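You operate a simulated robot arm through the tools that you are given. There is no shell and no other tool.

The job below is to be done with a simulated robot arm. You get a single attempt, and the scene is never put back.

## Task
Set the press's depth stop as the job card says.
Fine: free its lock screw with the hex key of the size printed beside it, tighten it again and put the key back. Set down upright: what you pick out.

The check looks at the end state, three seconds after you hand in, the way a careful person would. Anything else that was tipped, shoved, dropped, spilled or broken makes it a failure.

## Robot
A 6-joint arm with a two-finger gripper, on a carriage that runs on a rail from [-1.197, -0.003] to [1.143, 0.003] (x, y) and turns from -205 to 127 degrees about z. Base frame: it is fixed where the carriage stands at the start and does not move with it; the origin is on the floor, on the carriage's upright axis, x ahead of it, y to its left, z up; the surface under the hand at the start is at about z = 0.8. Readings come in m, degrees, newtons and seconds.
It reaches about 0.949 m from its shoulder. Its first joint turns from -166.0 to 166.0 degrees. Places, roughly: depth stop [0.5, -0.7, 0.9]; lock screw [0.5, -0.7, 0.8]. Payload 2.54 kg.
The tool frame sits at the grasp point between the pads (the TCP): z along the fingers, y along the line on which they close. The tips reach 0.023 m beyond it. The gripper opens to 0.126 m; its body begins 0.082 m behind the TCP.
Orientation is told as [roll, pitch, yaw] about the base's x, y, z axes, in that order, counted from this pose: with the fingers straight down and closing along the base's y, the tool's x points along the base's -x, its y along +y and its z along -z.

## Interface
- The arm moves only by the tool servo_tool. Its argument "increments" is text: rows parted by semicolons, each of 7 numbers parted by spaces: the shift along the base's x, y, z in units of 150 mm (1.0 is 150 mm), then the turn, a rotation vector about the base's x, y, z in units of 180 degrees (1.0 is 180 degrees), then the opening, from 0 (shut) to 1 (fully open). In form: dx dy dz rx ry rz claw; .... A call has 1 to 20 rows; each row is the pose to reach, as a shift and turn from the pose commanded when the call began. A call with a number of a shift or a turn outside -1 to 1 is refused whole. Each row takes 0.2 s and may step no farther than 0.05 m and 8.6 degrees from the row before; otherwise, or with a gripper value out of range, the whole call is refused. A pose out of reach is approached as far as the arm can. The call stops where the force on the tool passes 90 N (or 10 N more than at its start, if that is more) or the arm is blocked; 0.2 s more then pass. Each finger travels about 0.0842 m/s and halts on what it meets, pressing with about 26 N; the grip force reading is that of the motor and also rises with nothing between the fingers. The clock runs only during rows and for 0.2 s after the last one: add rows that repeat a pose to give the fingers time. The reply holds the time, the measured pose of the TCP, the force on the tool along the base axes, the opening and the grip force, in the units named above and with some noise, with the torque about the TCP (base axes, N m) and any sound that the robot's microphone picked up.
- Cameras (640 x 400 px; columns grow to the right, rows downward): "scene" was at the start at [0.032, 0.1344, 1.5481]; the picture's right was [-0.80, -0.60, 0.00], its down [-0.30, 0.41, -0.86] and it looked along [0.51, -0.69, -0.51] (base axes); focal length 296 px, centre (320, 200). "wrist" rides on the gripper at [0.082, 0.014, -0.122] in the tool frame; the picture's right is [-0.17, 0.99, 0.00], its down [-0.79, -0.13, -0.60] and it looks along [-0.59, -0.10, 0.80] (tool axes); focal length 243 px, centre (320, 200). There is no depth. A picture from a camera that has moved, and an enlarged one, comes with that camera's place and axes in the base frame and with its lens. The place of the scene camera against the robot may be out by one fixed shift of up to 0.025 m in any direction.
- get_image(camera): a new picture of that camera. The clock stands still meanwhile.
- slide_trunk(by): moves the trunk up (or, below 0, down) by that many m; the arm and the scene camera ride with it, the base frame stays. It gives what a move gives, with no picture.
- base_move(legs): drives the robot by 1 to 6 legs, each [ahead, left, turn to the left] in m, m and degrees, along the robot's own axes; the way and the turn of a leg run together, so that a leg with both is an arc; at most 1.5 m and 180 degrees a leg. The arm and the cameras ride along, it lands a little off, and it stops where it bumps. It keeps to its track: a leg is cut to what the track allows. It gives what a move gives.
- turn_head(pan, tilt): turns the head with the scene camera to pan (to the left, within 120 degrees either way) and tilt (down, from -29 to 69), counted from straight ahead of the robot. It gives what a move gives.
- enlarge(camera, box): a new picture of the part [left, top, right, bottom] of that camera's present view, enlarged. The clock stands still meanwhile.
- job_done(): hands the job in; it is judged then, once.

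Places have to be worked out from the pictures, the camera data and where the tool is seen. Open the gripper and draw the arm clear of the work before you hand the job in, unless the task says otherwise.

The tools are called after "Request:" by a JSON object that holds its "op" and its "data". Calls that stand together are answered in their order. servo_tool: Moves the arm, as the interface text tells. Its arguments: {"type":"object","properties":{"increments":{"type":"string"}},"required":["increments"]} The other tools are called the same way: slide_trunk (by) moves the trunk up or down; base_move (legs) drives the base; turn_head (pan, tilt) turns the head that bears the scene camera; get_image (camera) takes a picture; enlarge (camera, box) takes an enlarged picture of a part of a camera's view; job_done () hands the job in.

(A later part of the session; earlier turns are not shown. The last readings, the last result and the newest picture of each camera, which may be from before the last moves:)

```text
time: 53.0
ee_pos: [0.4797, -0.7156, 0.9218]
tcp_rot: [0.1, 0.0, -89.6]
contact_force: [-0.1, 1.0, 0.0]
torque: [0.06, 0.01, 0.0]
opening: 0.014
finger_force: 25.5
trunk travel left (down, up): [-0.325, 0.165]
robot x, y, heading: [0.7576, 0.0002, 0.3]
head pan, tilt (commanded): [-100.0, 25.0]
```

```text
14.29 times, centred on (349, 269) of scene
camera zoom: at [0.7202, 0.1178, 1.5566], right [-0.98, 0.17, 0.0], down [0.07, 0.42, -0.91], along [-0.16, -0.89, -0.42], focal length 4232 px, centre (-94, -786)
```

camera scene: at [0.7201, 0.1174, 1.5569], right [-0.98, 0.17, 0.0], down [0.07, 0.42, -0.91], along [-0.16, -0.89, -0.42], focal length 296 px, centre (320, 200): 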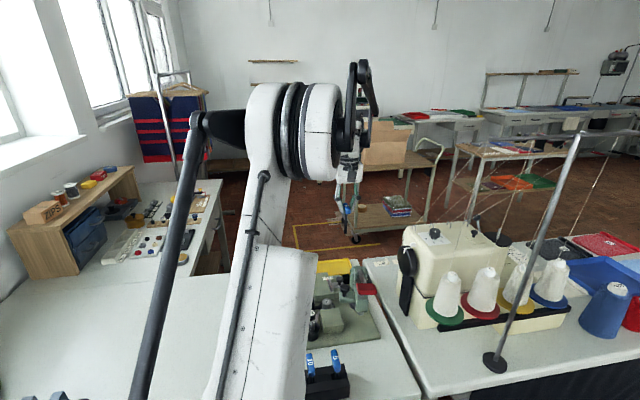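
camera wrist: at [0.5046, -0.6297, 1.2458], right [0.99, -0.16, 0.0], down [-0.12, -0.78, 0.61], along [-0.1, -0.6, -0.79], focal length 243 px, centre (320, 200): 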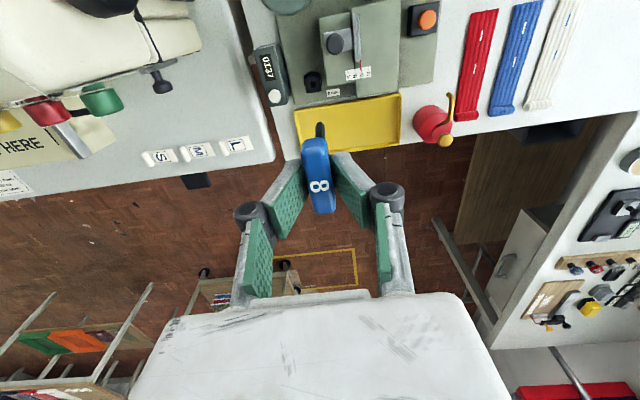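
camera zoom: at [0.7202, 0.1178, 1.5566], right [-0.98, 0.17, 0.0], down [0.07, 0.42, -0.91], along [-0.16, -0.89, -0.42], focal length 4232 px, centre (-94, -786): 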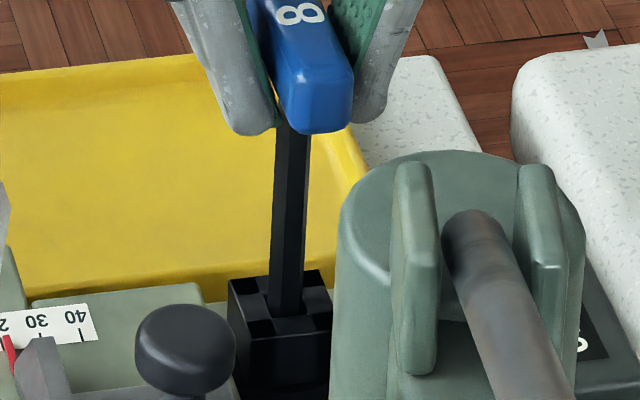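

Opening dropped from 16 to 14 mm, so the key has bottomed in the socket and the tips slid slightly down the handle; that's fine. I'll check the handle's position in the pads with the wrist camera before turning.

Request:
{"op": "enlarge", "data": {"camera": "wrist", "box": [250, 100, 390, 240]}}

```text
2.86 times, centred on (320, 170) of wrist
camera zoom: at [0.4927, -0.6336, 1.0433], right [0.99, -0.16, 0.0], down [-0.13, -0.79, 0.6], along [-0.09, -0.59, -0.8], focal length 693 px, centre (320, 286)
```

zoom: 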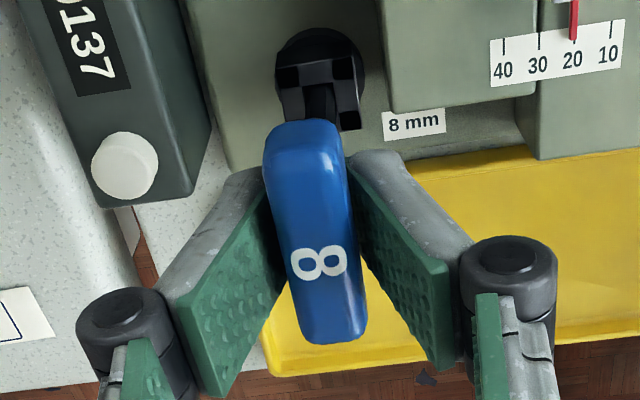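

The pointer seems near 20 here. Now I turn the key counter‑clockwise 24° in small steps, compensating the slight key offset, and look for torque or sound.

Request:
{"op": "servo_tool", "data": {"increments": "-0.001 0 0 0 0 0.0333 0; -0.002 0 0 0 0 0.0667 0; -0.004 -0.001 0 0 0 0.1 0; -0.005 -0.001 0 0 0 0.1333 0; -0.005 -0.001 0 0 0 0.1333 0"}}

Request:
{"op": "enlarge", "data": {"camera": "wrist", "box": [250, 80, 390, 220]}}

Request:
{"op": "enlarge", "data": {"camera": "scene", "box": [335, 255, 363, 283]}}

```text
time: 54.2
ee_pos: [0.4793, -0.7154, 0.9233]
tcp_rot: [0.1, 0.1, -65.3]
contact_force: [0.3, 0.3, -0.8]
torque: [0.0, -0.09, 0.0]
opening: 0.0097
finger_force: 26.3
trunk travel left (down, up): [-0.325, 0.165]
robot x, y, heading: [0.7563, 0.0014, 0.1]
head pan, tilt (commanded): [-100.0, 25.0]
```

```text
2.86 times, centred on (320, 150) of wrist
camera zoom: at [0.4573, -0.6354, 1.044], right [0.97, 0.26, 0.0], down [0.21, -0.77, 0.6], along [0.16, -0.58, -0.8], focal length 693 px, centre (320, 343)
```

zoom: 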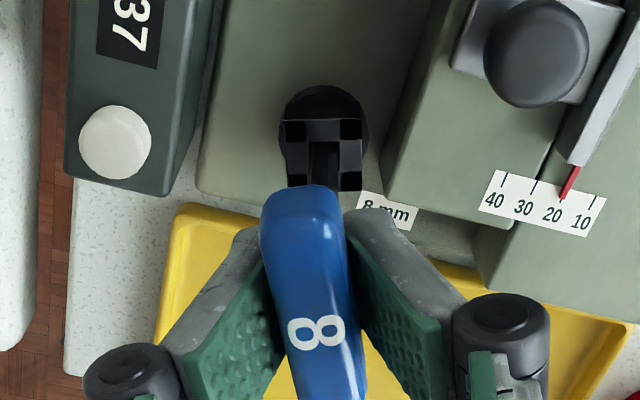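

```text
14.29 times, centred on (349, 269) of scene
camera zoom: at [0.7202, 0.1177, 1.5569], right [-0.98, 0.17, 0.0], down [0.07, 0.42, -0.91], along [-0.16, -0.89, -0.42], focal length 4232 px, centre (-94, -786)
```

zoom: 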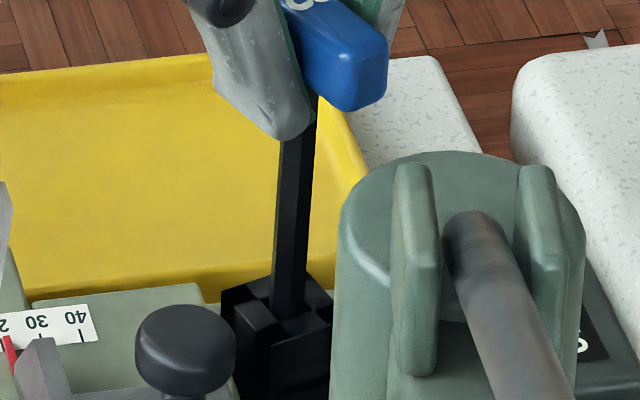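

The screw head turned with the key (24°), but the tips slid off the handle's lower edge onto the shaft. That can be a good grip if the handle nests down into the V of the pads, so I'll lower the hand ~5 mm while gripping, to reseat the key and nest the handle.

Request:
{"op": "servo_tool", "data": {"increments": "0 0 -0.01 0 0 0 0; 0 0 -0.02 0 0 0 0; 0 0 -0.03 0 0 0 0; 0 0 -0.036 0 0 0 0; 0 0 -0.036 0 0 0 0"}}

Request:
{"op": "enlarge", "data": {"camera": "wrist", "box": [250, 80, 390, 220]}}

Request:
{"op": "enlarge", "data": {"camera": "scene", "box": [335, 255, 363, 283]}}

```text
time: 55.5
ee_pos: [0.4782, -0.7145, 0.9163]
tcp_rot: [0.1, 0.0, -65.6]
contact_force: [-0.4, -0.8, 5.5]
torque: [-0.05, 0.01, 0.02]
opening: 0.0112
finger_force: 26.2
trunk travel left (down, up): [-0.325, 0.165]
robot x, y, heading: [0.7566, 0.0023, -0.0]
head pan, tilt (commanded): [-100.0, 25.0]
```

```text
2.86 times, centred on (320, 150) of wrist
camera zoom: at [0.4574, -0.6351, 1.0386], right [0.97, 0.26, 0.0], down [0.21, -0.77, 0.6], along [0.16, -0.58, -0.8], focal length 693 px, centre (320, 343)
```

zoom: 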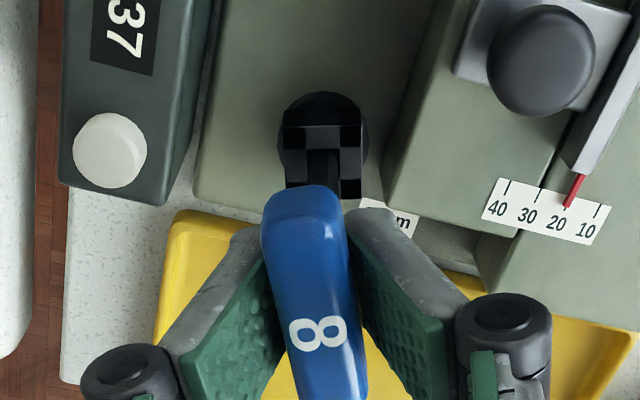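

```text
14.29 times, centred on (349, 269) of scene
camera zoom: at [0.7204, 0.118, 1.5569], right [-0.98, 0.17, 0.0], down [0.07, 0.42, -0.91], along [-0.16, -0.89, -0.42], focal length 4232 px, centre (-94, -786)
```

zoom: 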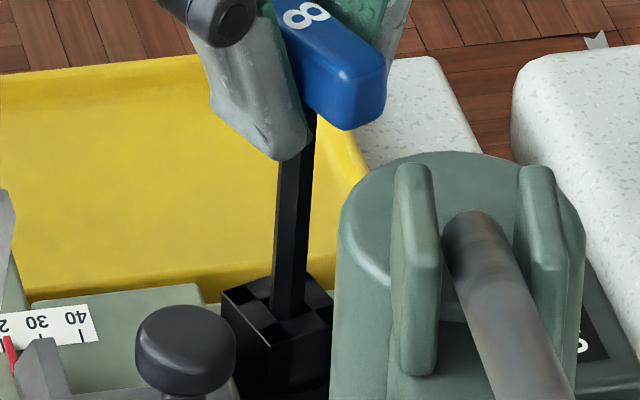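

The key is reseated (5.5 N upward reaction). I'll push 4 mm more so the tips slip fully under the handle onto the shaft.

Request:
{"op": "servo_tool", "data": {"increments": "0 0 -0.01 0 0 0 0; 0 0 -0.02 0 0 0 0; 0 0 -0.027 0 0 0 0; 0 0 -0.027 0 0 0 0"}}

Request:
{"op": "enlarge", "data": {"camera": "scene", "box": [335, 255, 363, 283]}}

```text
time: 56.5
ee_pos: [0.4793, -0.7139, 0.9132]
tcp_rot: [0.1, 0.0, -65.5]
contact_force: [0.5, 0.8, 14.3]
torque: [0.13, -0.08, -0.01]
opening: 0.0088
finger_force: 26.2
trunk travel left (down, up): [-0.325, 0.165]
robot x, y, heading: [0.7604, -0.002, -0.0]
head pan, tilt (commanded): [-100.0, 25.0]
```

```text
14.29 times, centred on (349, 269) of scene
camera zoom: at [0.7207, 0.1187, 1.5569], right [-0.98, 0.17, 0.0], down [0.07, 0.42, -0.91], along [-0.16, -0.89, -0.42], focal length 4232 px, centre (-94, -786)
```

zoom: 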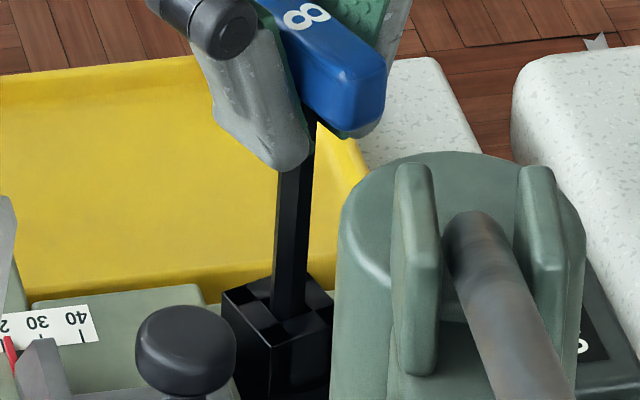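

Now the tips hold the shaft just below the handle with the handle nested in the V. I'll turn on counter-clockwise another 45°.

Request:
{"op": "servo_tool", "data": {"increments": "-0.001 -0.001 0 0 0 0.0333 0; -0.002 -0.002 0 0 0 0.0667 0; -0.003 -0.003 0 0 0 0.1 0; -0.004 -0.004 0 0 0 0.1333 0; -0.005 -0.005 0 0 0 0.1667 0; -0.006 -0.006 0 0 0 0.2 0; -0.007 -0.0076 0 0 0 0.25 0; -0.007 -0.0076 0 0 0 0.25 0"}}

Request:
{"op": "enlarge", "data": {"camera": "wrist", "box": [250, 80, 390, 220]}}

Request:
{"op": "enlarge", "data": {"camera": "scene", "box": [335, 255, 363, 283]}}

```text
refused: row 7 steps farther than a row can; nothing moved
```

```text
2.86 times, centred on (320, 150) of wrist
camera zoom: at [0.4576, -0.635, 1.0349], right [0.97, 0.26, 0.0], down [0.21, -0.77, 0.6], along [0.15, -0.58, -0.8], focal length 693 px, centre (320, 343)
```

zoom: 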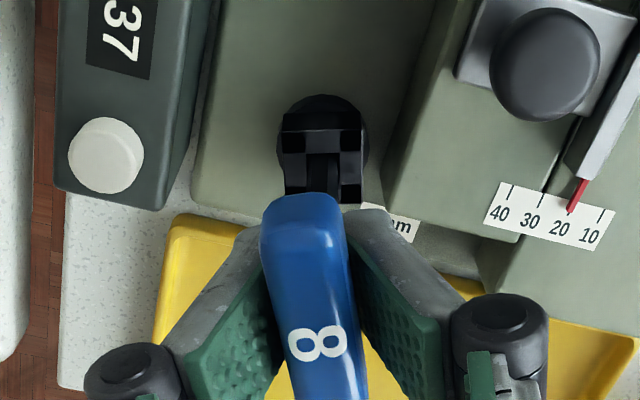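

```text
14.29 times, centred on (349, 269) of scene
camera zoom: at [0.7207, 0.1187, 1.5569], right [-0.98, 0.17, 0.0], down [0.07, 0.42, -0.91], along [-0.16, -0.89, -0.42], focal length 4232 px, centre (-94, -786)
```

zoom: 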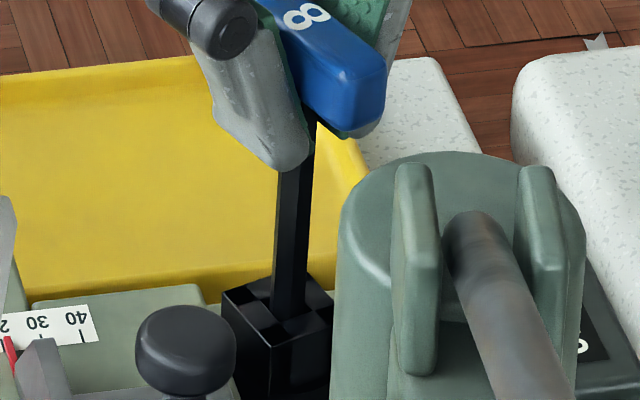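

The call was refused for a too-large last rotation step; I repeat it with even 6° rows.

Request:
{"op": "servo_tool", "data": {"increments": "-0.001 -0.001 0 0 0 0.0333 0; -0.002 -0.002 0 0 0 0.0667 0; -0.003 -0.003 0 0 0 0.1 0; -0.004 -0.004 0 0 0 0.1333 0; -0.005 -0.005 0 0 0 0.1667 0; -0.006 -0.006 0 0 0 0.2 0; -0.007 -0.007 0 0 0 0.2333 0; -0.007 -0.007 0 0 0 0.2333 0"}}

Request:
{"op": "enlarge", "data": {"camera": "wrist", "box": [250, 80, 390, 220]}}

Request:
{"op": "enlarge", "data": {"camera": "scene", "box": [335, 255, 363, 283]}}

```text
time: 58.2
ee_pos: [0.4779, -0.716, 0.9121]
tcp_rot: [0.0, 0.0, -23.4]
contact_force: [9.1, 1.8, 0.9]
torque: [0.08, -0.71, -0.04]
opening: 0.0087
finger_force: 26.5
trunk travel left (down, up): [-0.325, 0.165]
robot x, y, heading: [0.7585, 0.0017, 0.4]
head pan, tilt (commanded): [-100.0, 25.0]
```

```text
2.86 times, centred on (320, 150) of wrist
camera zoom: at [0.4086, -0.6717, 1.0344], right [0.54, 0.84, 0.0], down [0.67, -0.44, 0.6], along [0.5, -0.32, -0.8], focal length 693 px, centre (320, 343)
```

zoom: 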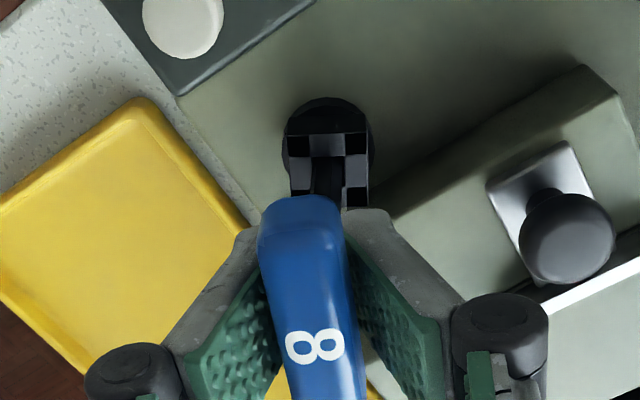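

```text
14.29 times, centred on (349, 269) of scene
camera zoom: at [0.7209, 0.1178, 1.5569], right [-0.98, 0.17, 0.0], down [0.07, 0.42, -0.91], along [-0.16, -0.89, -0.42], focal length 4232 px, centre (-94, -786)
```

zoom: 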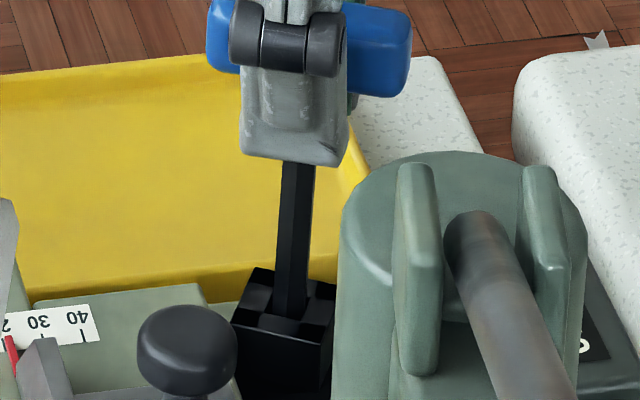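

The screw keeps following (about 60° so far). There is a 9 N sideways force in x, so I'll relieve it by shifting +1.5 mm in x.

Request:
{"op": "servo_tool", "data": {"increments": "0.005 0 0 0 0 0 0; 0.01 0 0 0 0 0 0; 0.01 0 0 0 0 0 0"}}

```text
time: 59.0
ee_pos: [0.4785, -0.7157, 0.9124]
tcp_rot: [0.0, 0.1, -23.5]
contact_force: [0.1, 2.5, -1.0]
torque: [0.24, -0.1, -0.01]
opening: 0.0084
finger_force: 26.1
trunk travel left (down, up): [-0.325, 0.165]
robot x, y, heading: [0.759, 0.0023, -0.0]
head pan, tilt (commanded): [-100.0, 25.0]
```

The side force is gone. I'll turn on counter-clockwise 36° more without shifting.

Request:
{"op": "servo_tool", "data": {"increments": "0 0 0 0 0 0.0333 0; 0 0 0 0 0 0.0667 0; 0 0 0 0 0 0.1 0; 0 0.002 0 0 0 0.1333 0; 0 0.004 0 0 0 0.1667 0; 0 0.006 0 0 0 0.2 0; 0 0.006 0 0 0 0.2 0"}}

Request:
{"op": "enlarge", "data": {"camera": "wrist", "box": [250, 80, 390, 220]}}

Request:
{"op": "enlarge", "data": {"camera": "scene", "box": [335, 255, 363, 283]}}

```text
time: 60.6
ee_pos: [0.4801, -0.7156, 0.9135]
tcp_rot: [0.2, 0.1, 12.7]
contact_force: [1.3, 1.7, -1.2]
torque: [0.16, -0.17, -0.01]
opening: 0.0086
finger_force: 25.9
trunk travel left (down, up): [-0.325, 0.165]
robot x, y, heading: [0.759, 0.0061, 0.4]
head pan, tilt (commanded): [-100.0, 25.0]
```

```text
2.86 times, centred on (320, 150) of wrist
camera zoom: at [0.3967, -0.7205, 1.0343], right [-0.05, 1.0, 0.0], down [0.8, 0.04, 0.6], along [0.6, 0.03, -0.8], focal length 693 px, centre (320, 343)
```

zoom: 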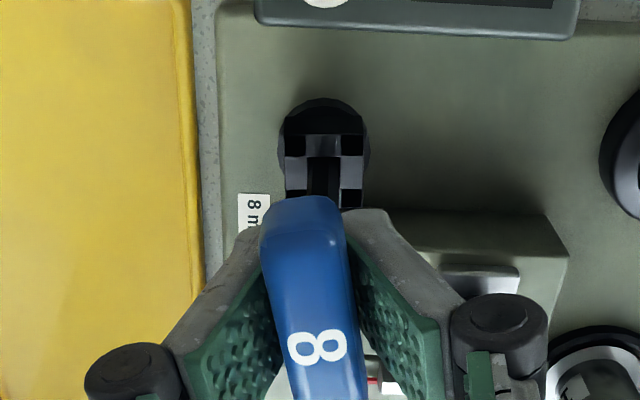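

```text
14.29 times, centred on (349, 269) of scene
camera zoom: at [0.7203, 0.1178, 1.5569], right [-0.98, 0.17, 0.0], down [0.07, 0.42, -0.91], along [-0.16, -0.89, -0.42], focal length 4232 px, centre (-94, -786)
```

zoom: 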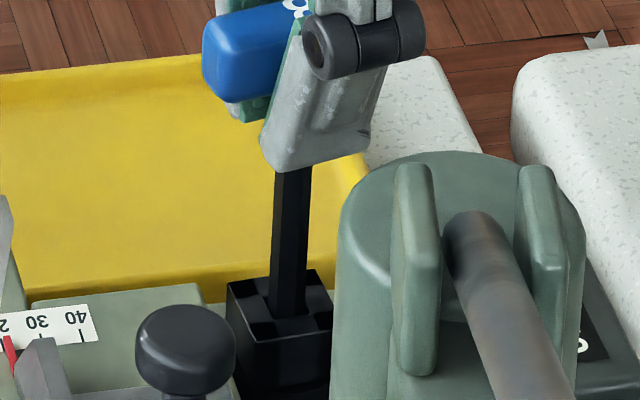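

The screw has turned about 95° with no stop felt. I'll go 36° further counter-clockwise to be sure it is free.

Request:
{"op": "servo_tool", "data": {"increments": "0 0.002 0 0 0 0.0333 0; 0 0.004 0 0 0 0.0667 0; 0 0.006 0 0 0 0.1 0; 0 0.008 0 0 0 0.1333 0; 0 0.01 0 0 0 0.1667 0; 0 0.01 0 0 0 0.2 0; 0 0.01 0 0 0 0.2 0"}}

Request:
{"op": "enlarge", "data": {"camera": "wrist", "box": [250, 80, 390, 220]}}

Request:
{"op": "enlarge", "data": {"camera": "scene", "box": [335, 255, 363, 283]}}

```text
time: 62.2
ee_pos: [0.4781, -0.7146, 0.9106]
tcp_rot: [0.1, -0.1, 48.6]
contact_force: [5.0, 2.8, -10.1]
torque: [-0.09, 0.5, -1.02]
opening: 0.0155
finger_force: 25.7
trunk travel left (down, up): [-0.325, 0.165]
robot x, y, heading: [0.7597, 0.0017, 0.1]
head pan, tilt (commanded): [-100.0, 25.0]
```

```text
2.86 times, centred on (320, 150) of wrist
camera zoom: at [0.4148, -0.7676, 1.0341], right [-0.63, 0.78, 0.0], down [0.62, 0.5, 0.6], along [0.46, 0.38, -0.8], focal length 693 px, centre (320, 343)
```

zoom: 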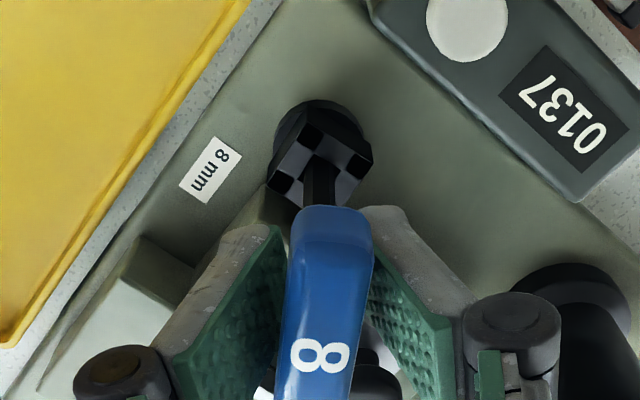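

```text
14.29 times, centred on (349, 269) of scene
camera zoom: at [0.7204, 0.1171, 1.5569], right [-0.98, 0.17, 0.0], down [0.07, 0.42, -0.91], along [-0.16, -0.89, -0.42], focal length 4232 px, centre (-94, -786)
```

zoom: 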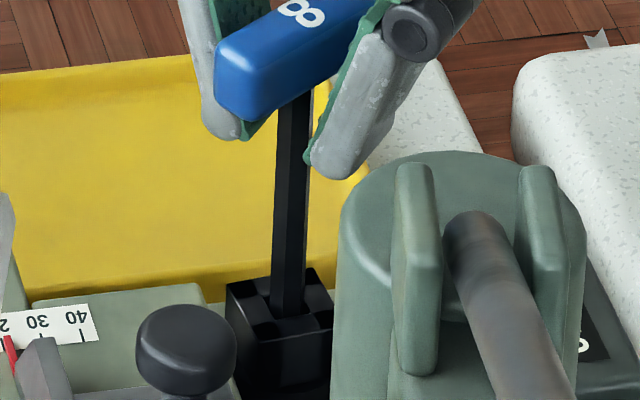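

Now the torque rose to 1 N·m and the head no longer turned: the screw is at its open stop. I'll back the hand off by 36° to relieve the strain on the key.

Request:
{"op": "servo_tool", "data": {"increments": "0 -0.002 0 0 0 -0.0333 0; 0 -0.004 0 0 0 -0.0667 0; 0 -0.006 0 0 0 -0.1 0; 0 -0.008 0 0 0 -0.1333 0; 0 -0.01 0 0 0 -0.1667 0; 0 -0.01 0 0 0 -0.2 0; 0 -0.01 0 0 0 -0.2 0"}}

Request:
{"op": "enlarge", "data": {"camera": "wrist", "box": [250, 80, 390, 220]}}

Request:
{"op": "enlarge", "data": {"camera": "scene", "box": [335, 255, 363, 283]}}

```text
time: 63.9
ee_pos: [0.4792, -0.7134, 0.9128]
tcp_rot: [0.0, 0.0, 12.5]
contact_force: [-3.9, 0.1, 1.6]
torque: [0.02, 0.29, -0.01]
opening: 0.0081
finger_force: 26.1
trunk travel left (down, up): [-0.325, 0.165]
robot x, y, heading: [0.7607, 0.0019, 0.1]
head pan, tilt (commanded): [-100.0, 25.0]
```

```text
2.86 times, centred on (320, 150) of wrist
camera zoom: at [0.3958, -0.7202, 1.0346], right [-0.05, 1.0, 0.0], down [0.8, 0.04, 0.6], along [0.6, 0.03, -0.8], focal length 693 px, centre (320, 343)
```

zoom: 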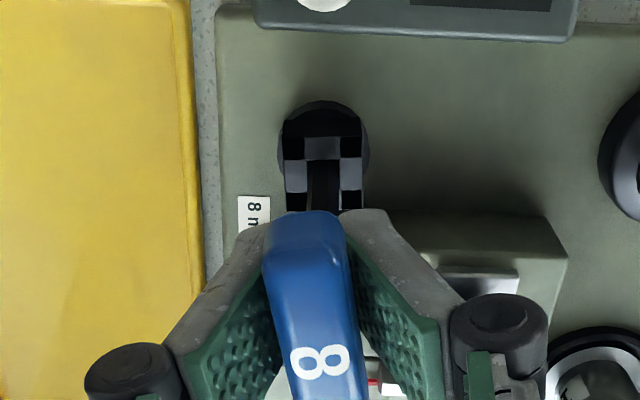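

```text
14.29 times, centred on (349, 269) of scene
camera zoom: at [0.72, 0.1177, 1.5569], right [-0.98, 0.17, 0.0], down [0.07, 0.42, -0.91], along [-0.16, -0.89, -0.42], focal length 4232 px, centre (-94, -786)
```

zoom: 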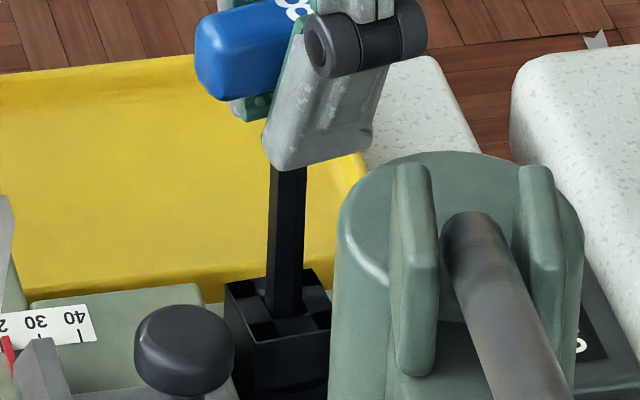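

The screw is at its open stop (about 90°) and relieved. The key is ~20 mm deep in the socket, so I'll leave it standing there: open the fingers moderately and rise straight up.

Request:
{"op": "servo_tool", "data": {"increments": "0 0 0 0 0 0 0.1; 0 0 0 0 0 0 0.2; 0 0 0 0 0 0 0.28; 0 0 0 0 0 0 0.28; 0 0 0.1 0 0 0 0.28; 0 0 0.25 0 0 0 0.28; 0 0 0.5 0 0 0 0.28; 0 0 0.8 0 0 0 0.28; 0 0 0.8 0 0 0 0.28"}}

Request:
{"op": "get_image", "data": {"camera": "wrist"}}

Request:
{"op": "enlarge", "data": {"camera": "scene", "box": [310, 240, 390, 300]}}

```text
time: 65.8
ee_pos: [0.479, -0.7158, 1.0321]
tcp_rot: [0.0, -0.1, 12.5]
contact_force: [-0.3, 0.3, 0.0]
torque: [-0.01, 0.02, 0.0]
opening: 0.0354
finger_force: 0.0
trunk travel left (down, up): [-0.325, 0.165]
robot x, y, heading: [0.7595, -0.0007, 0.1]
head pan, tilt (commanded): [-100.0, 25.0]
```

```text
taken
camera wrist: at [0.3967, -0.7207, 1.1549], right [-0.05, 1.0, 0.0], down [0.8, 0.04, 0.6], along [0.6, 0.03, -0.8], focal length 243 px, centre (320, 200)
```

wrist: 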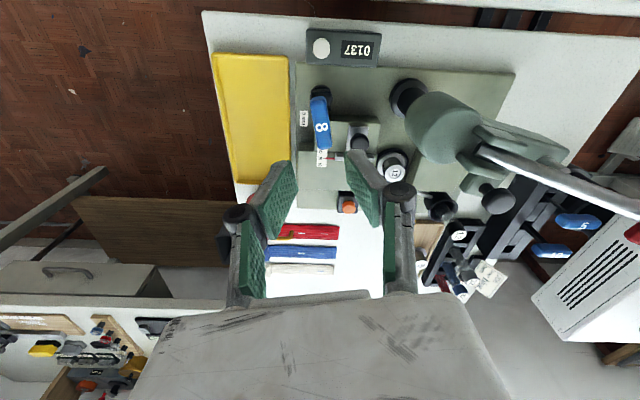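

```text
6.67 times, centred on (350, 270) of scene
camera zoom: at [0.7204, 0.1182, 1.5568], right [-0.98, 0.17, 0.0], down [0.07, 0.42, -0.91], along [-0.16, -0.89, -0.42], focal length 1975 px, centre (120, -267)
```

zoom: 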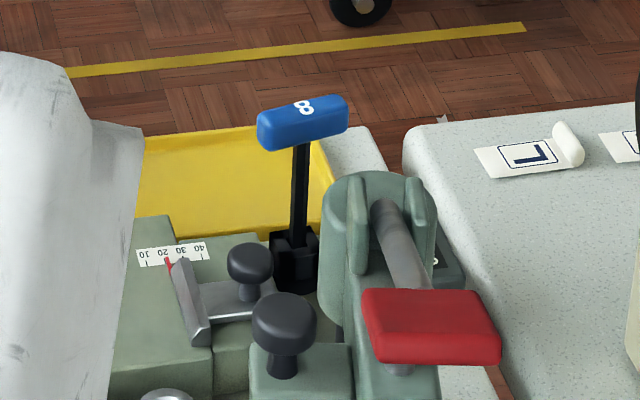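

The key stands upright in the socket. Now to the depth stop: the knob is at about (0.52, −0.666), cap equator z≈0.862, fence top ≈0.853. I'll rise a bit, rotate to yaw −90° (closing along x) and hover above the knob.

Request:
{"op": "servo_tool", "data": {"increments": "0 0 0.2 0 0 -0.04 0.4; 0.02 0.03 0.3 0 0 -0.08 0.4; 0.05 0.06 0.3 0 0 -0.12 0.4; 0.08 0.1 0.3 0 0 -0.16 0.4; 0.11 0.14 0.3 0 0 -0.2 0.4; 0.14 0.18 0.3 0 0 -0.24 0.4; 0.17 0.22 0.3 0 0 -0.28 0.4; 0.2 0.26 0.3 0 0 -0.32 0.4; 0.23 0.3 0.3 0 0 -0.36 0.4; 0.27 0.333 0.3 0 0 -0.4 0.4; 0.27 0.333 0.3 0 0 -0.44 0.4; 0.27 0.333 0.3 0 0 -0.48 0.4; 0.27 0.333 0.3 0 0 -0.52 0.4; 0.27 0.333 0.3 0 0 -0.56 0.4; 0.27 0.333 0.3 0 0 -0.57 0.4; 0.27 0.333 0.3 0 0 -0.57 0.4"}}

Request:
{"op": "get_image", "data": {"camera": "wrist"}}

Request:
{"op": "enlarge", "data": {"camera": "wrist", "box": [250, 60, 390, 200]}}

Request:
{"op": "enlarge", "data": {"camera": "scene", "box": [300, 180, 400, 300]}}

```text
time: 69.2
ee_pos: [0.5205, -0.6656, 1.077]
tcp_rot: [0.1, 0.0, -90.1]
contact_force: [0.0, 0.4, 0.3]
torque: [0.03, 0.01, 0.01]
opening: 0.0504
finger_force: 0.1
trunk travel left (down, up): [-0.325, 0.165]
robot x, y, heading: [0.7587, -0.0011, 0.3]
head pan, tilt (commanded): [-100.0, 25.0]
```

```text
taken
camera wrist: at [0.5337, -0.5842, 1.1994], right [0.99, -0.17, 0.0], down [-0.14, -0.79, 0.6], along [-0.1, -0.59, -0.8], focal length 243 px, centre (320, 200)
```

wrist: 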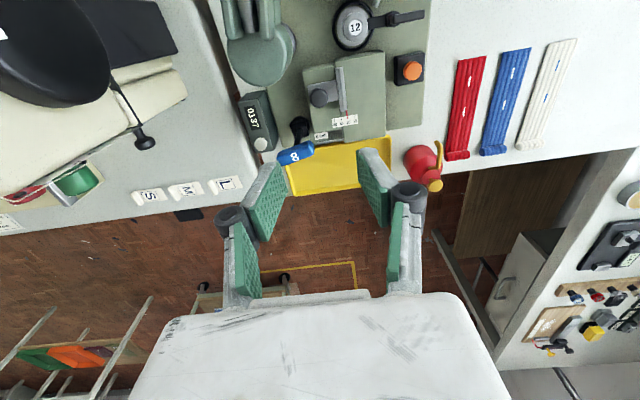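

```text
2.86 times, centred on (320, 130) of wrist
camera zoom: at [0.5337, -0.5842, 1.1994], right [0.99, -0.17, 0.0], down [-0.14, -0.79, 0.6], along [-0.1, -0.59, -0.8], focal length 693 px, centre (320, 400)
```

zoom: 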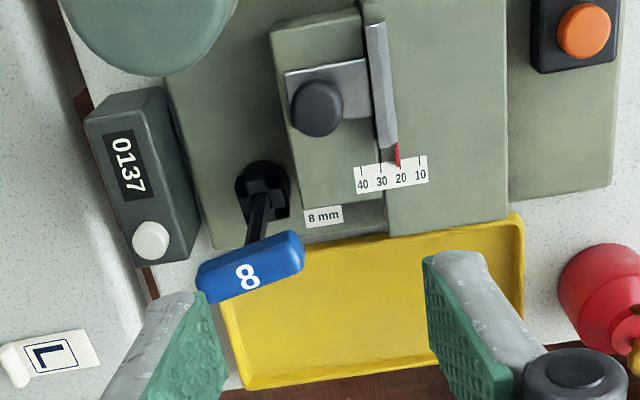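

```text
3.33 times, centred on (350, 240) of scene
camera zoom: at [0.7202, 0.1177, 1.5569], right [-0.98, 0.17, 0.0], down [0.07, 0.42, -0.91], along [-0.16, -0.89, -0.42], focal length 987 px, centre (220, 67)
```

zoom: 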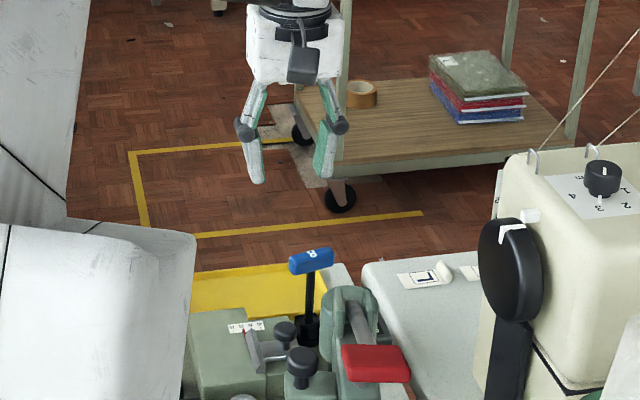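

The knob is directly below the TCP, at about (0.5196, −0.6655). I'll read the scale precisely from this nearly overhead view.

Request:
{"op": "enlarge", "data": {"camera": "wrist", "box": [322, 102, 354, 134]}}

Request:
{"op": "enlarge", "data": {"camera": "wrist", "box": [295, 60, 365, 130]}}

```text
12.50 times, centred on (338, 118) of wrist
camera zoom: at [0.5337, -0.5842, 1.1994], right [0.99, -0.17, 0.0], down [-0.14, -0.79, 0.6], along [-0.1, -0.59, -0.8], focal length 3033 px, centre (95, 1225)
```

zoom: 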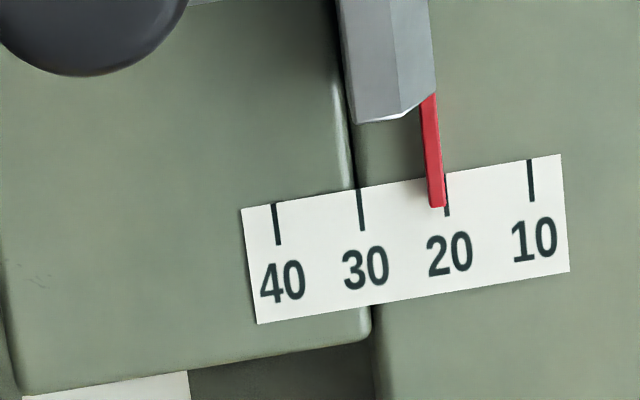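

```text
5.71 times, centred on (330, 95) of wrist
camera zoom: at [0.5337, -0.5842, 1.1994], right [0.99, -0.17, 0.0], down [-0.14, -0.79, 0.6], along [-0.1, -0.59, -0.8], focal length 1386 px, centre (263, 800)
```

zoom: 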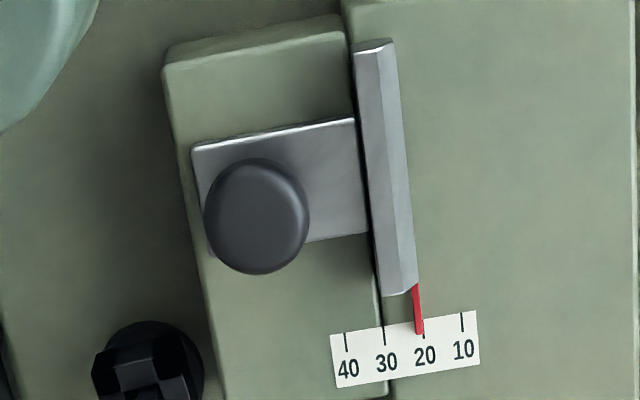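

Reading is about 21.5; 10 units = 10 mm and the slide runs exactly along x, so the stop must go about +11.5 mm in x. I'll descend over the knob with a ~38 mm opening, first to z≈0.93.

Request:
{"op": "servo_tool", "data": {"increments": "-0.005 0 -0.25 0 0 0 0.3; -0.005 0 -0.5 0 0 0 0.3; -0.005 0 -0.75 0 0 0 0.3; -0.005 0 -0.97 0 0 0 0.3; -0.005 0 -0.97 0 0 0 0.3; -0.005 0 -0.97 0 0 0 0.3"}}

Request:
{"op": "get_image", "data": {"camera": "wrist"}}

Request:
{"op": "enlarge", "data": {"camera": "scene", "box": [310, 220, 390, 300]}}

```text
time: 70.7
ee_pos: [0.5181, -0.6643, 0.9324]
tcp_rot: [0.1, 0.0, -90.2]
contact_force: [0.2, -0.2, 0.5]
torque: [0.0, -0.01, 0.0]
opening: 0.0377
finger_force: 0.0
trunk travel left (down, up): [-0.325, 0.165]
robot x, y, heading: [0.7574, 0.0052, -0.1]
head pan, tilt (commanded): [-100.0, 25.0]
```

```text
taken
camera wrist: at [0.5324, -0.5834, 1.0538], right [0.99, -0.17, 0.0], down [-0.13, -0.79, 0.6], along [-0.1, -0.59, -0.8], focal length 243 px, centre (320, 200)
```

wrist: 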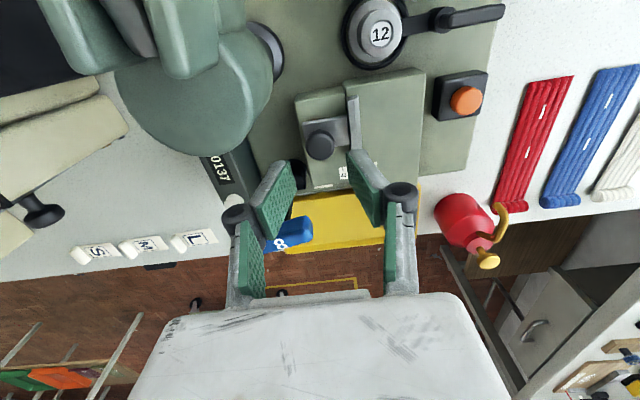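

```text
5.00 times, centred on (350, 260) of scene
camera zoom: at [0.7203, 0.1178, 1.5569], right [-0.98, 0.17, 0.0], down [0.07, 0.42, -0.91], along [-0.16, -0.89, -0.42], focal length 1481 px, centre (170, -100)
```

zoom: 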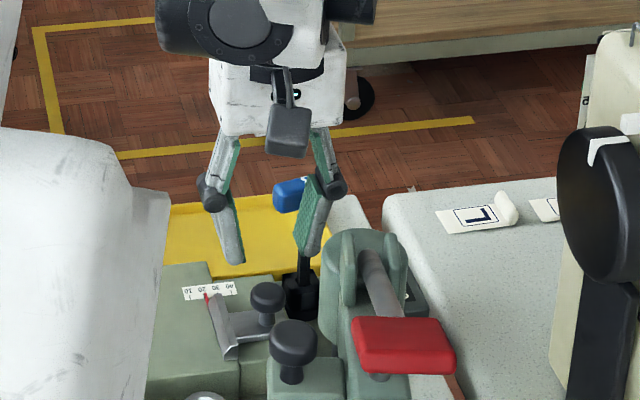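

The hand is above the knob; the key handle stands behind, clear of the fingers. I zoom in to check knob/finger/key spacing before the last descent.

Request:
{"op": "enlarge", "data": {"camera": "wrist", "box": [240, 90, 420, 260]}}

```text
2.35 times, centred on (330, 175) of wrist
camera zoom: at [0.5324, -0.5834, 1.0538], right [0.99, -0.17, 0.0], down [-0.13, -0.79, 0.6], along [-0.1, -0.59, -0.8], focal length 571 px, centre (296, 259)
```

zoom: 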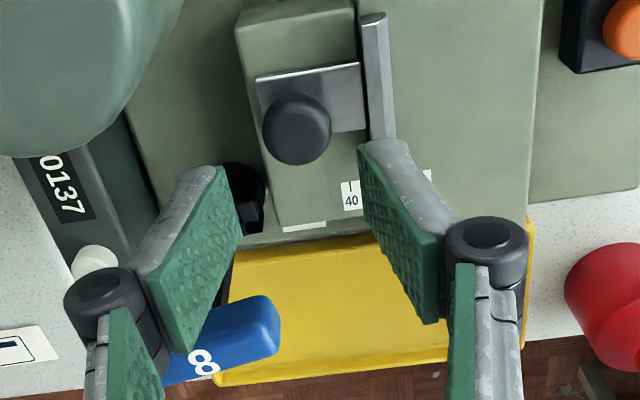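

The knob is centered under the fingers and the key is ~28 mm clear. I'll descend to z≈0.884 with the opening unchanged.

Request:
{"op": "servo_tool", "data": {"increments": "0.003 -0.005 -0.1 0 0 0 0.3; 0.003 -0.005 -0.2 0 0 0 0.3; 0.003 -0.005 -0.28 0 0 0 0.3; 0.003 -0.005 -0.32 0 0 0 0.3; 0.003 -0.005 -0.32 0 0 0 0.3"}}

Request:
{"op": "enlarge", "data": {"camera": "wrist", "box": [240, 90, 420, 260]}}

Request:
{"op": "enlarge", "data": {"camera": "scene", "box": [320, 240, 380, 300]}}

```text
time: 71.8
ee_pos: [0.5195, -0.6665, 0.8836]
tcp_rot: [0.2, 0.1, -90.1]
contact_force: [0.7, 0.1, -0.1]
torque: [0.01, 0.02, 0.01]
opening: 0.0378
finger_force: 0.1
trunk travel left (down, up): [-0.325, 0.165]
robot x, y, heading: [0.7573, 0.0003, 0.2]
head pan, tilt (commanded): [-100.0, 25.0]
```

```text
2.35 times, centred on (330, 175) of wrist
camera zoom: at [0.5334, -0.585, 1.0057], right [0.99, -0.17, 0.0], down [-0.13, -0.79, 0.6], along [-0.1, -0.59, -0.8], focal length 571 px, centre (296, 259)
```

zoom: 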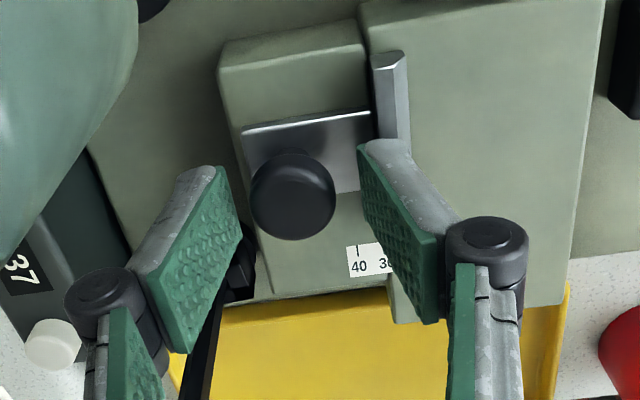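

```text
6.67 times, centred on (350, 270) of scene
camera zoom: at [0.7202, 0.1177, 1.5569], right [-0.98, 0.17, 0.0], down [0.07, 0.42, -0.91], along [-0.16, -0.89, -0.42], focal length 1975 px, centre (120, -267)
```

zoom: 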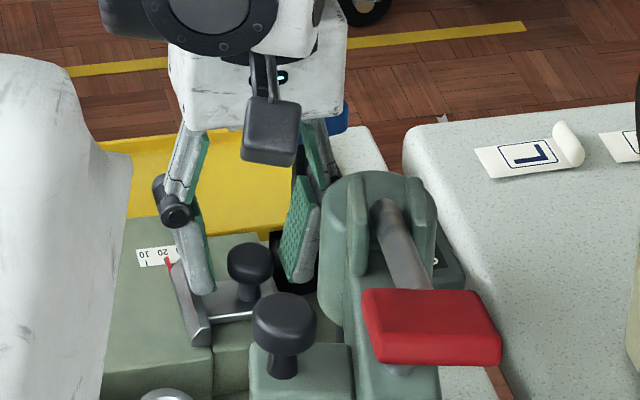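

No contact so far; the fingers straddle the knob. I'll close gently on it.

Request:
{"op": "servo_tool", "data": {"increments": "0 0 0 0 0 0 0.25; 0 0 0 0 0 0 0.22; 0 0 0 0 0 0 0.18; 0 0 0 0 0 0 0.12; 0 0 0 0 0 0 0.05; 0 0 0 0 0 0 0.05"}}

Request:
{"op": "enlarge", "data": {"camera": "wrist", "box": [240, 90, 420, 260]}}

Request:
{"op": "enlarge", "data": {"camera": "scene", "box": [320, 240, 380, 300]}}

```text
time: 73.2
ee_pos: [0.5194, -0.6674, 0.8829]
tcp_rot: [0.1, 0.0, -90.0]
contact_force: [-1.2, -0.1, -1.3]
torque: [-0.01, 0.05, -0.02]
opening: 0.0232
finger_force: 44.9
trunk travel left (down, up): [-0.325, 0.165]
robot x, y, heading: [0.7542, 0.0031, 0.3]
head pan, tilt (commanded): [-100.0, 25.0]
```

```text
2.35 times, centred on (330, 175) of wrist
camera zoom: at [0.5332, -0.585, 1.0058], right [0.99, -0.17, 0.0], down [-0.13, -0.79, 0.6], along [-0.1, -0.59, -0.8], focal length 571 px, centre (296, 259)
```

zoom: 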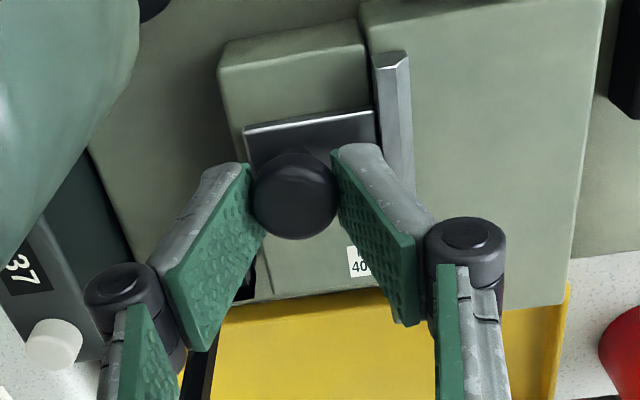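

```text
6.67 times, centred on (350, 270) of scene
camera zoom: at [0.7201, 0.1176, 1.5569], right [-0.98, 0.17, 0.0], down [0.07, 0.42, -0.91], along [-0.16, -0.89, -0.42], focal length 1975 px, centre (120, -267)
```

zoom: 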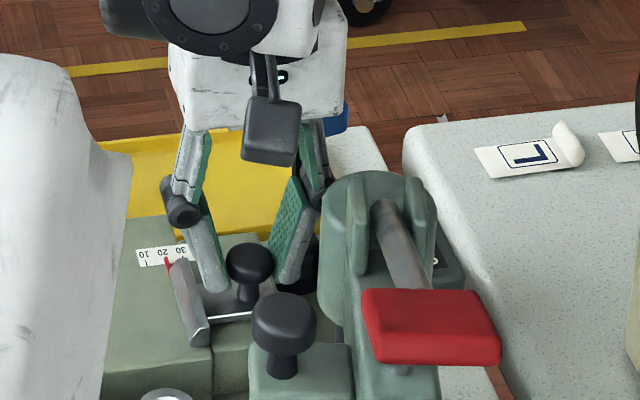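

The knob is held (23 mm). I'll drag it +9 mm in x in small steps, then read the scale from the scene camera.

Request:
{"op": "servo_tool", "data": {"increments": "0.01 0 0 0 0 0 0.05; 0.02 0 0 0 0 0 0.05; 0.03 0 0 0 0 0 0.05; 0.04 0 0 0 0 0 0.05; 0.05 0 0 0 0 0 0.05; 0.06 0 0 0 0 0 0.05; 0.06 0 0 0 0 0 0.05"}}

Request:
{"op": "enlarge", "data": {"camera": "scene", "box": [322, 258, 346, 282]}}

Request:
{"op": "enlarge", "data": {"camera": "wrist", "box": [240, 90, 420, 260]}}

```text
time: 74.8
ee_pos: [0.5285, -0.6667, 0.8832]
tcp_rot: [0.2, 0.0, -90.0]
contact_force: [2.1, 2.9, -6.9]
torque: [0.08, -0.02, 0.0]
opening: 0.0229
finger_force: 44.3
trunk travel left (down, up): [-0.325, 0.165]
robot x, y, heading: [0.7567, 0.0007, -0.1]
head pan, tilt (commanded): [-100.0, 25.0]
```

```text
16.00 times, centred on (334, 270) of scene
camera zoom: at [0.7202, 0.1175, 1.5569], right [-0.98, 0.17, 0.0], down [0.07, 0.42, -0.91], along [-0.16, -0.89, -0.42], focal length 4740 px, centre (96, -920)
```

zoom: 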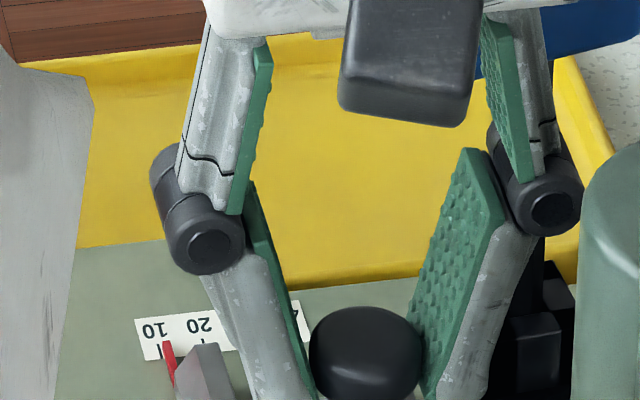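

```text
2.35 times, centred on (330, 175) of wrist
camera zoom: at [0.5423, -0.585, 1.0057], right [0.99, -0.17, 0.0], down [-0.13, -0.79, 0.6], along [-0.1, -0.59, -0.8], focal length 571 px, centre (296, 259)
```

zoom: 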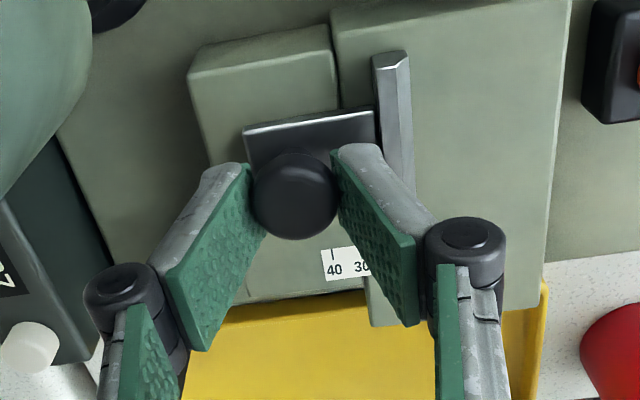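

The slide follows freely; the reading is now about 12.3. I'll move another +2.2 mm, then release and rise to read it precisely from above.

Request:
{"op": "servo_tool", "data": {"increments": "0.005 0 0 0 0 0 0.05; 0.01 0 0 0 0 0 0.05; 0.0147 0 0 0 0 0 0.05; 0.0147 0 0 0 0 0 0.05; 0.0147 0 0 0 0 0 0.05"}}

Request:
{"op": "enlarge", "data": {"camera": "scene", "box": [322, 258, 346, 282]}}

```text
time: 76.0
ee_pos: [0.5288, -0.6671, 0.8838]
tcp_rot: [0.0, 0.0, -90.2]
contact_force: [-16.9, -5.7, 4.5]
torque: [-0.15, 0.33, 0.0]
opening: 0.0231
finger_force: 45.0
trunk travel left (down, up): [-0.325, 0.165]
robot x, y, heading: [0.7576, -0.0021, -0.2]
head pan, tilt (commanded): [-100.0, 25.0]
```

```text
16.00 times, centred on (334, 270) of scene
camera zoom: at [0.719, 0.1175, 1.5569], right [-0.98, 0.17, 0.0], down [0.07, 0.42, -0.91], along [-0.16, -0.89, -0.42], focal length 4740 px, centre (96, -920)
```

zoom: 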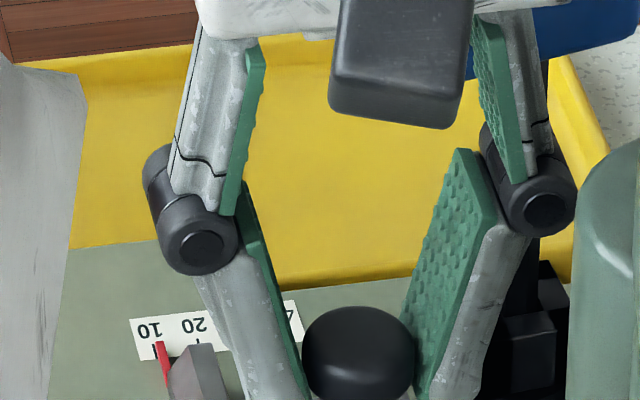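

There is a 17 N resistance in x now and the stop moved only slightly. I'll open the fingers, rise, and read the scale and look for the cause.

Request:
{"op": "servo_tool", "data": {"increments": "-0.008 0 0 0 0 0 0.15; -0.012 0 0 0 0 0 0.3; -0.012 0 0 0 0 0 0.3; -0.012 0 0.2 0 0 0 0.3; -0.012 0 0.5 0 0 0 0.3; -0.012 0 0.8 0 0 0 0.3; -0.012 0 1 0 0 0 0.3; -0.012 0 1 0 0 0 0.3"}}

Request:
{"op": "get_image", "data": {"camera": "wrist"}}

Request:
{"op": "enlarge", "data": {"camera": "wrist", "box": [295, 70, 365, 150]}}

Request:
{"op": "enlarge", "data": {"camera": "scene", "box": [310, 240, 380, 310]}}

```text
time: 77.8
ee_pos: [0.5288, -0.6651, 1.0349]
tcp_rot: [0.1, 0.1, -90.1]
contact_force: [-0.4, -0.1, 0.6]
torque: [-0.02, 0.04, 0.0]
opening: 0.0379
finger_force: 0.0
trunk travel left (down, up): [-0.325, 0.165]
robot x, y, heading: [0.7592, 0.0027, 0.1]
head pan, tilt (commanded): [-100.0, 25.0]
```

```text
taken
camera wrist: at [0.542, -0.5839, 1.1562], right [0.99, -0.17, 0.0], down [-0.13, -0.79, 0.6], along [-0.1, -0.59, -0.8], focal length 243 px, centre (320, 200)
```

wrist: 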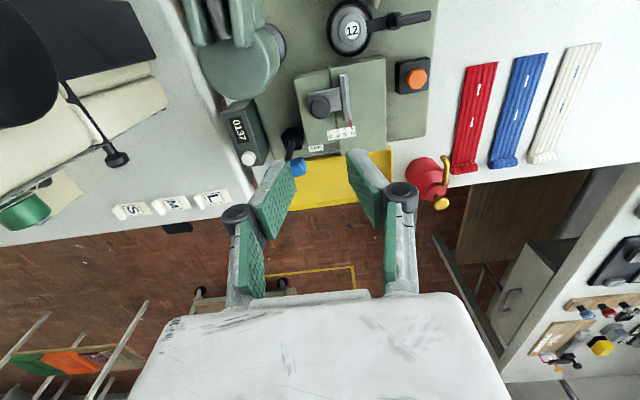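

```text
5.00 times, centred on (330, 110) of wrist
camera zoom: at [0.542, -0.5839, 1.1562], right [0.99, -0.17, 0.0], down [-0.13, -0.79, 0.6], along [-0.1, -0.59, -0.8], focal length 1213 px, centre (270, 650)
```

zoom: 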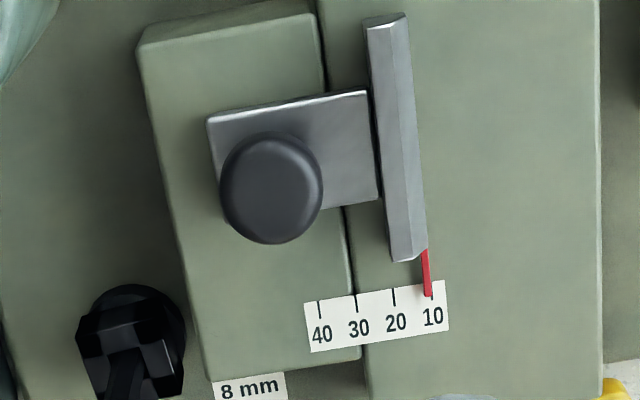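

```text
5.71 times, centred on (345, 275) of scene
camera zoom: at [0.7203, 0.1179, 1.5568], right [-0.98, 0.17, 0.0], down [0.07, 0.42, -0.91], along [-0.16, -0.89, -0.42], focal length 1693 px, centre (177, -229)
```

zoom: 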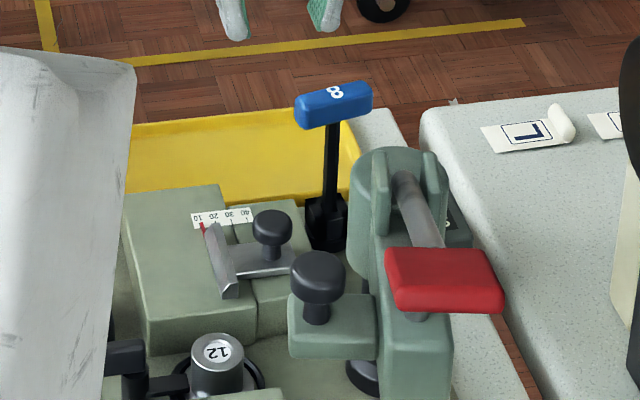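

The pointer is now close to the 10 mark and the key still stands. I'll zoom in to read exactly.

Request:
{"op": "enlarge", "data": {"camera": "wrist", "box": [328, 118, 354, 144]}}

Request:
{"op": "enlarge", "data": {"camera": "scene", "box": [326, 262, 342, 278]}}

```text
15.38 times, centred on (341, 131) of wrist
camera zoom: at [0.542, -0.5839, 1.1562], right [0.99, -0.17, 0.0], down [-0.13, -0.79, 0.6], along [-0.1, -0.59, -0.8], focal length 3733 px, centre (-3, 1262)
```

zoom: 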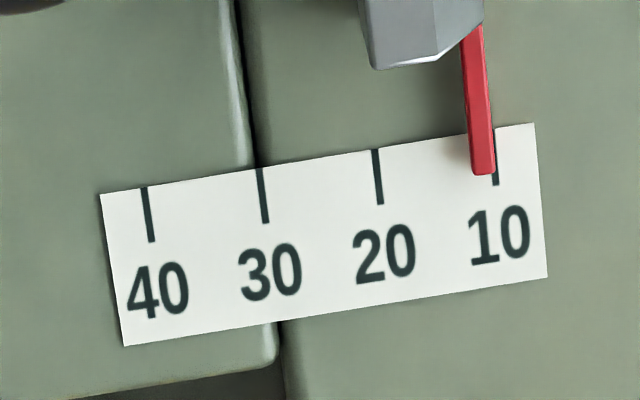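

```text
16.00 times, centred on (334, 270) of scene
camera zoom: at [0.7203, 0.1179, 1.5568], right [-0.98, 0.17, 0.0], down [0.07, 0.42, -0.91], along [-0.16, -0.89, -0.42], focal length 4740 px, centre (96, -920)
```

zoom: 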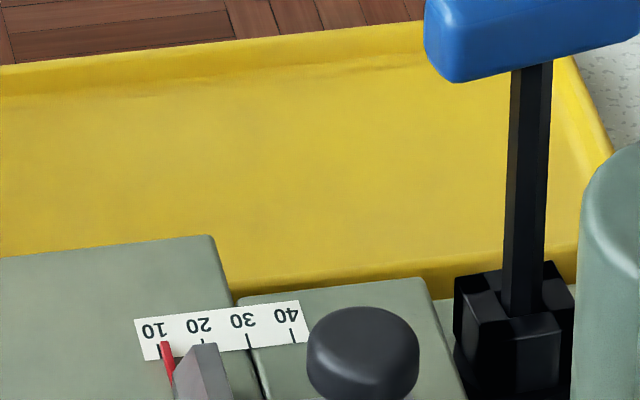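

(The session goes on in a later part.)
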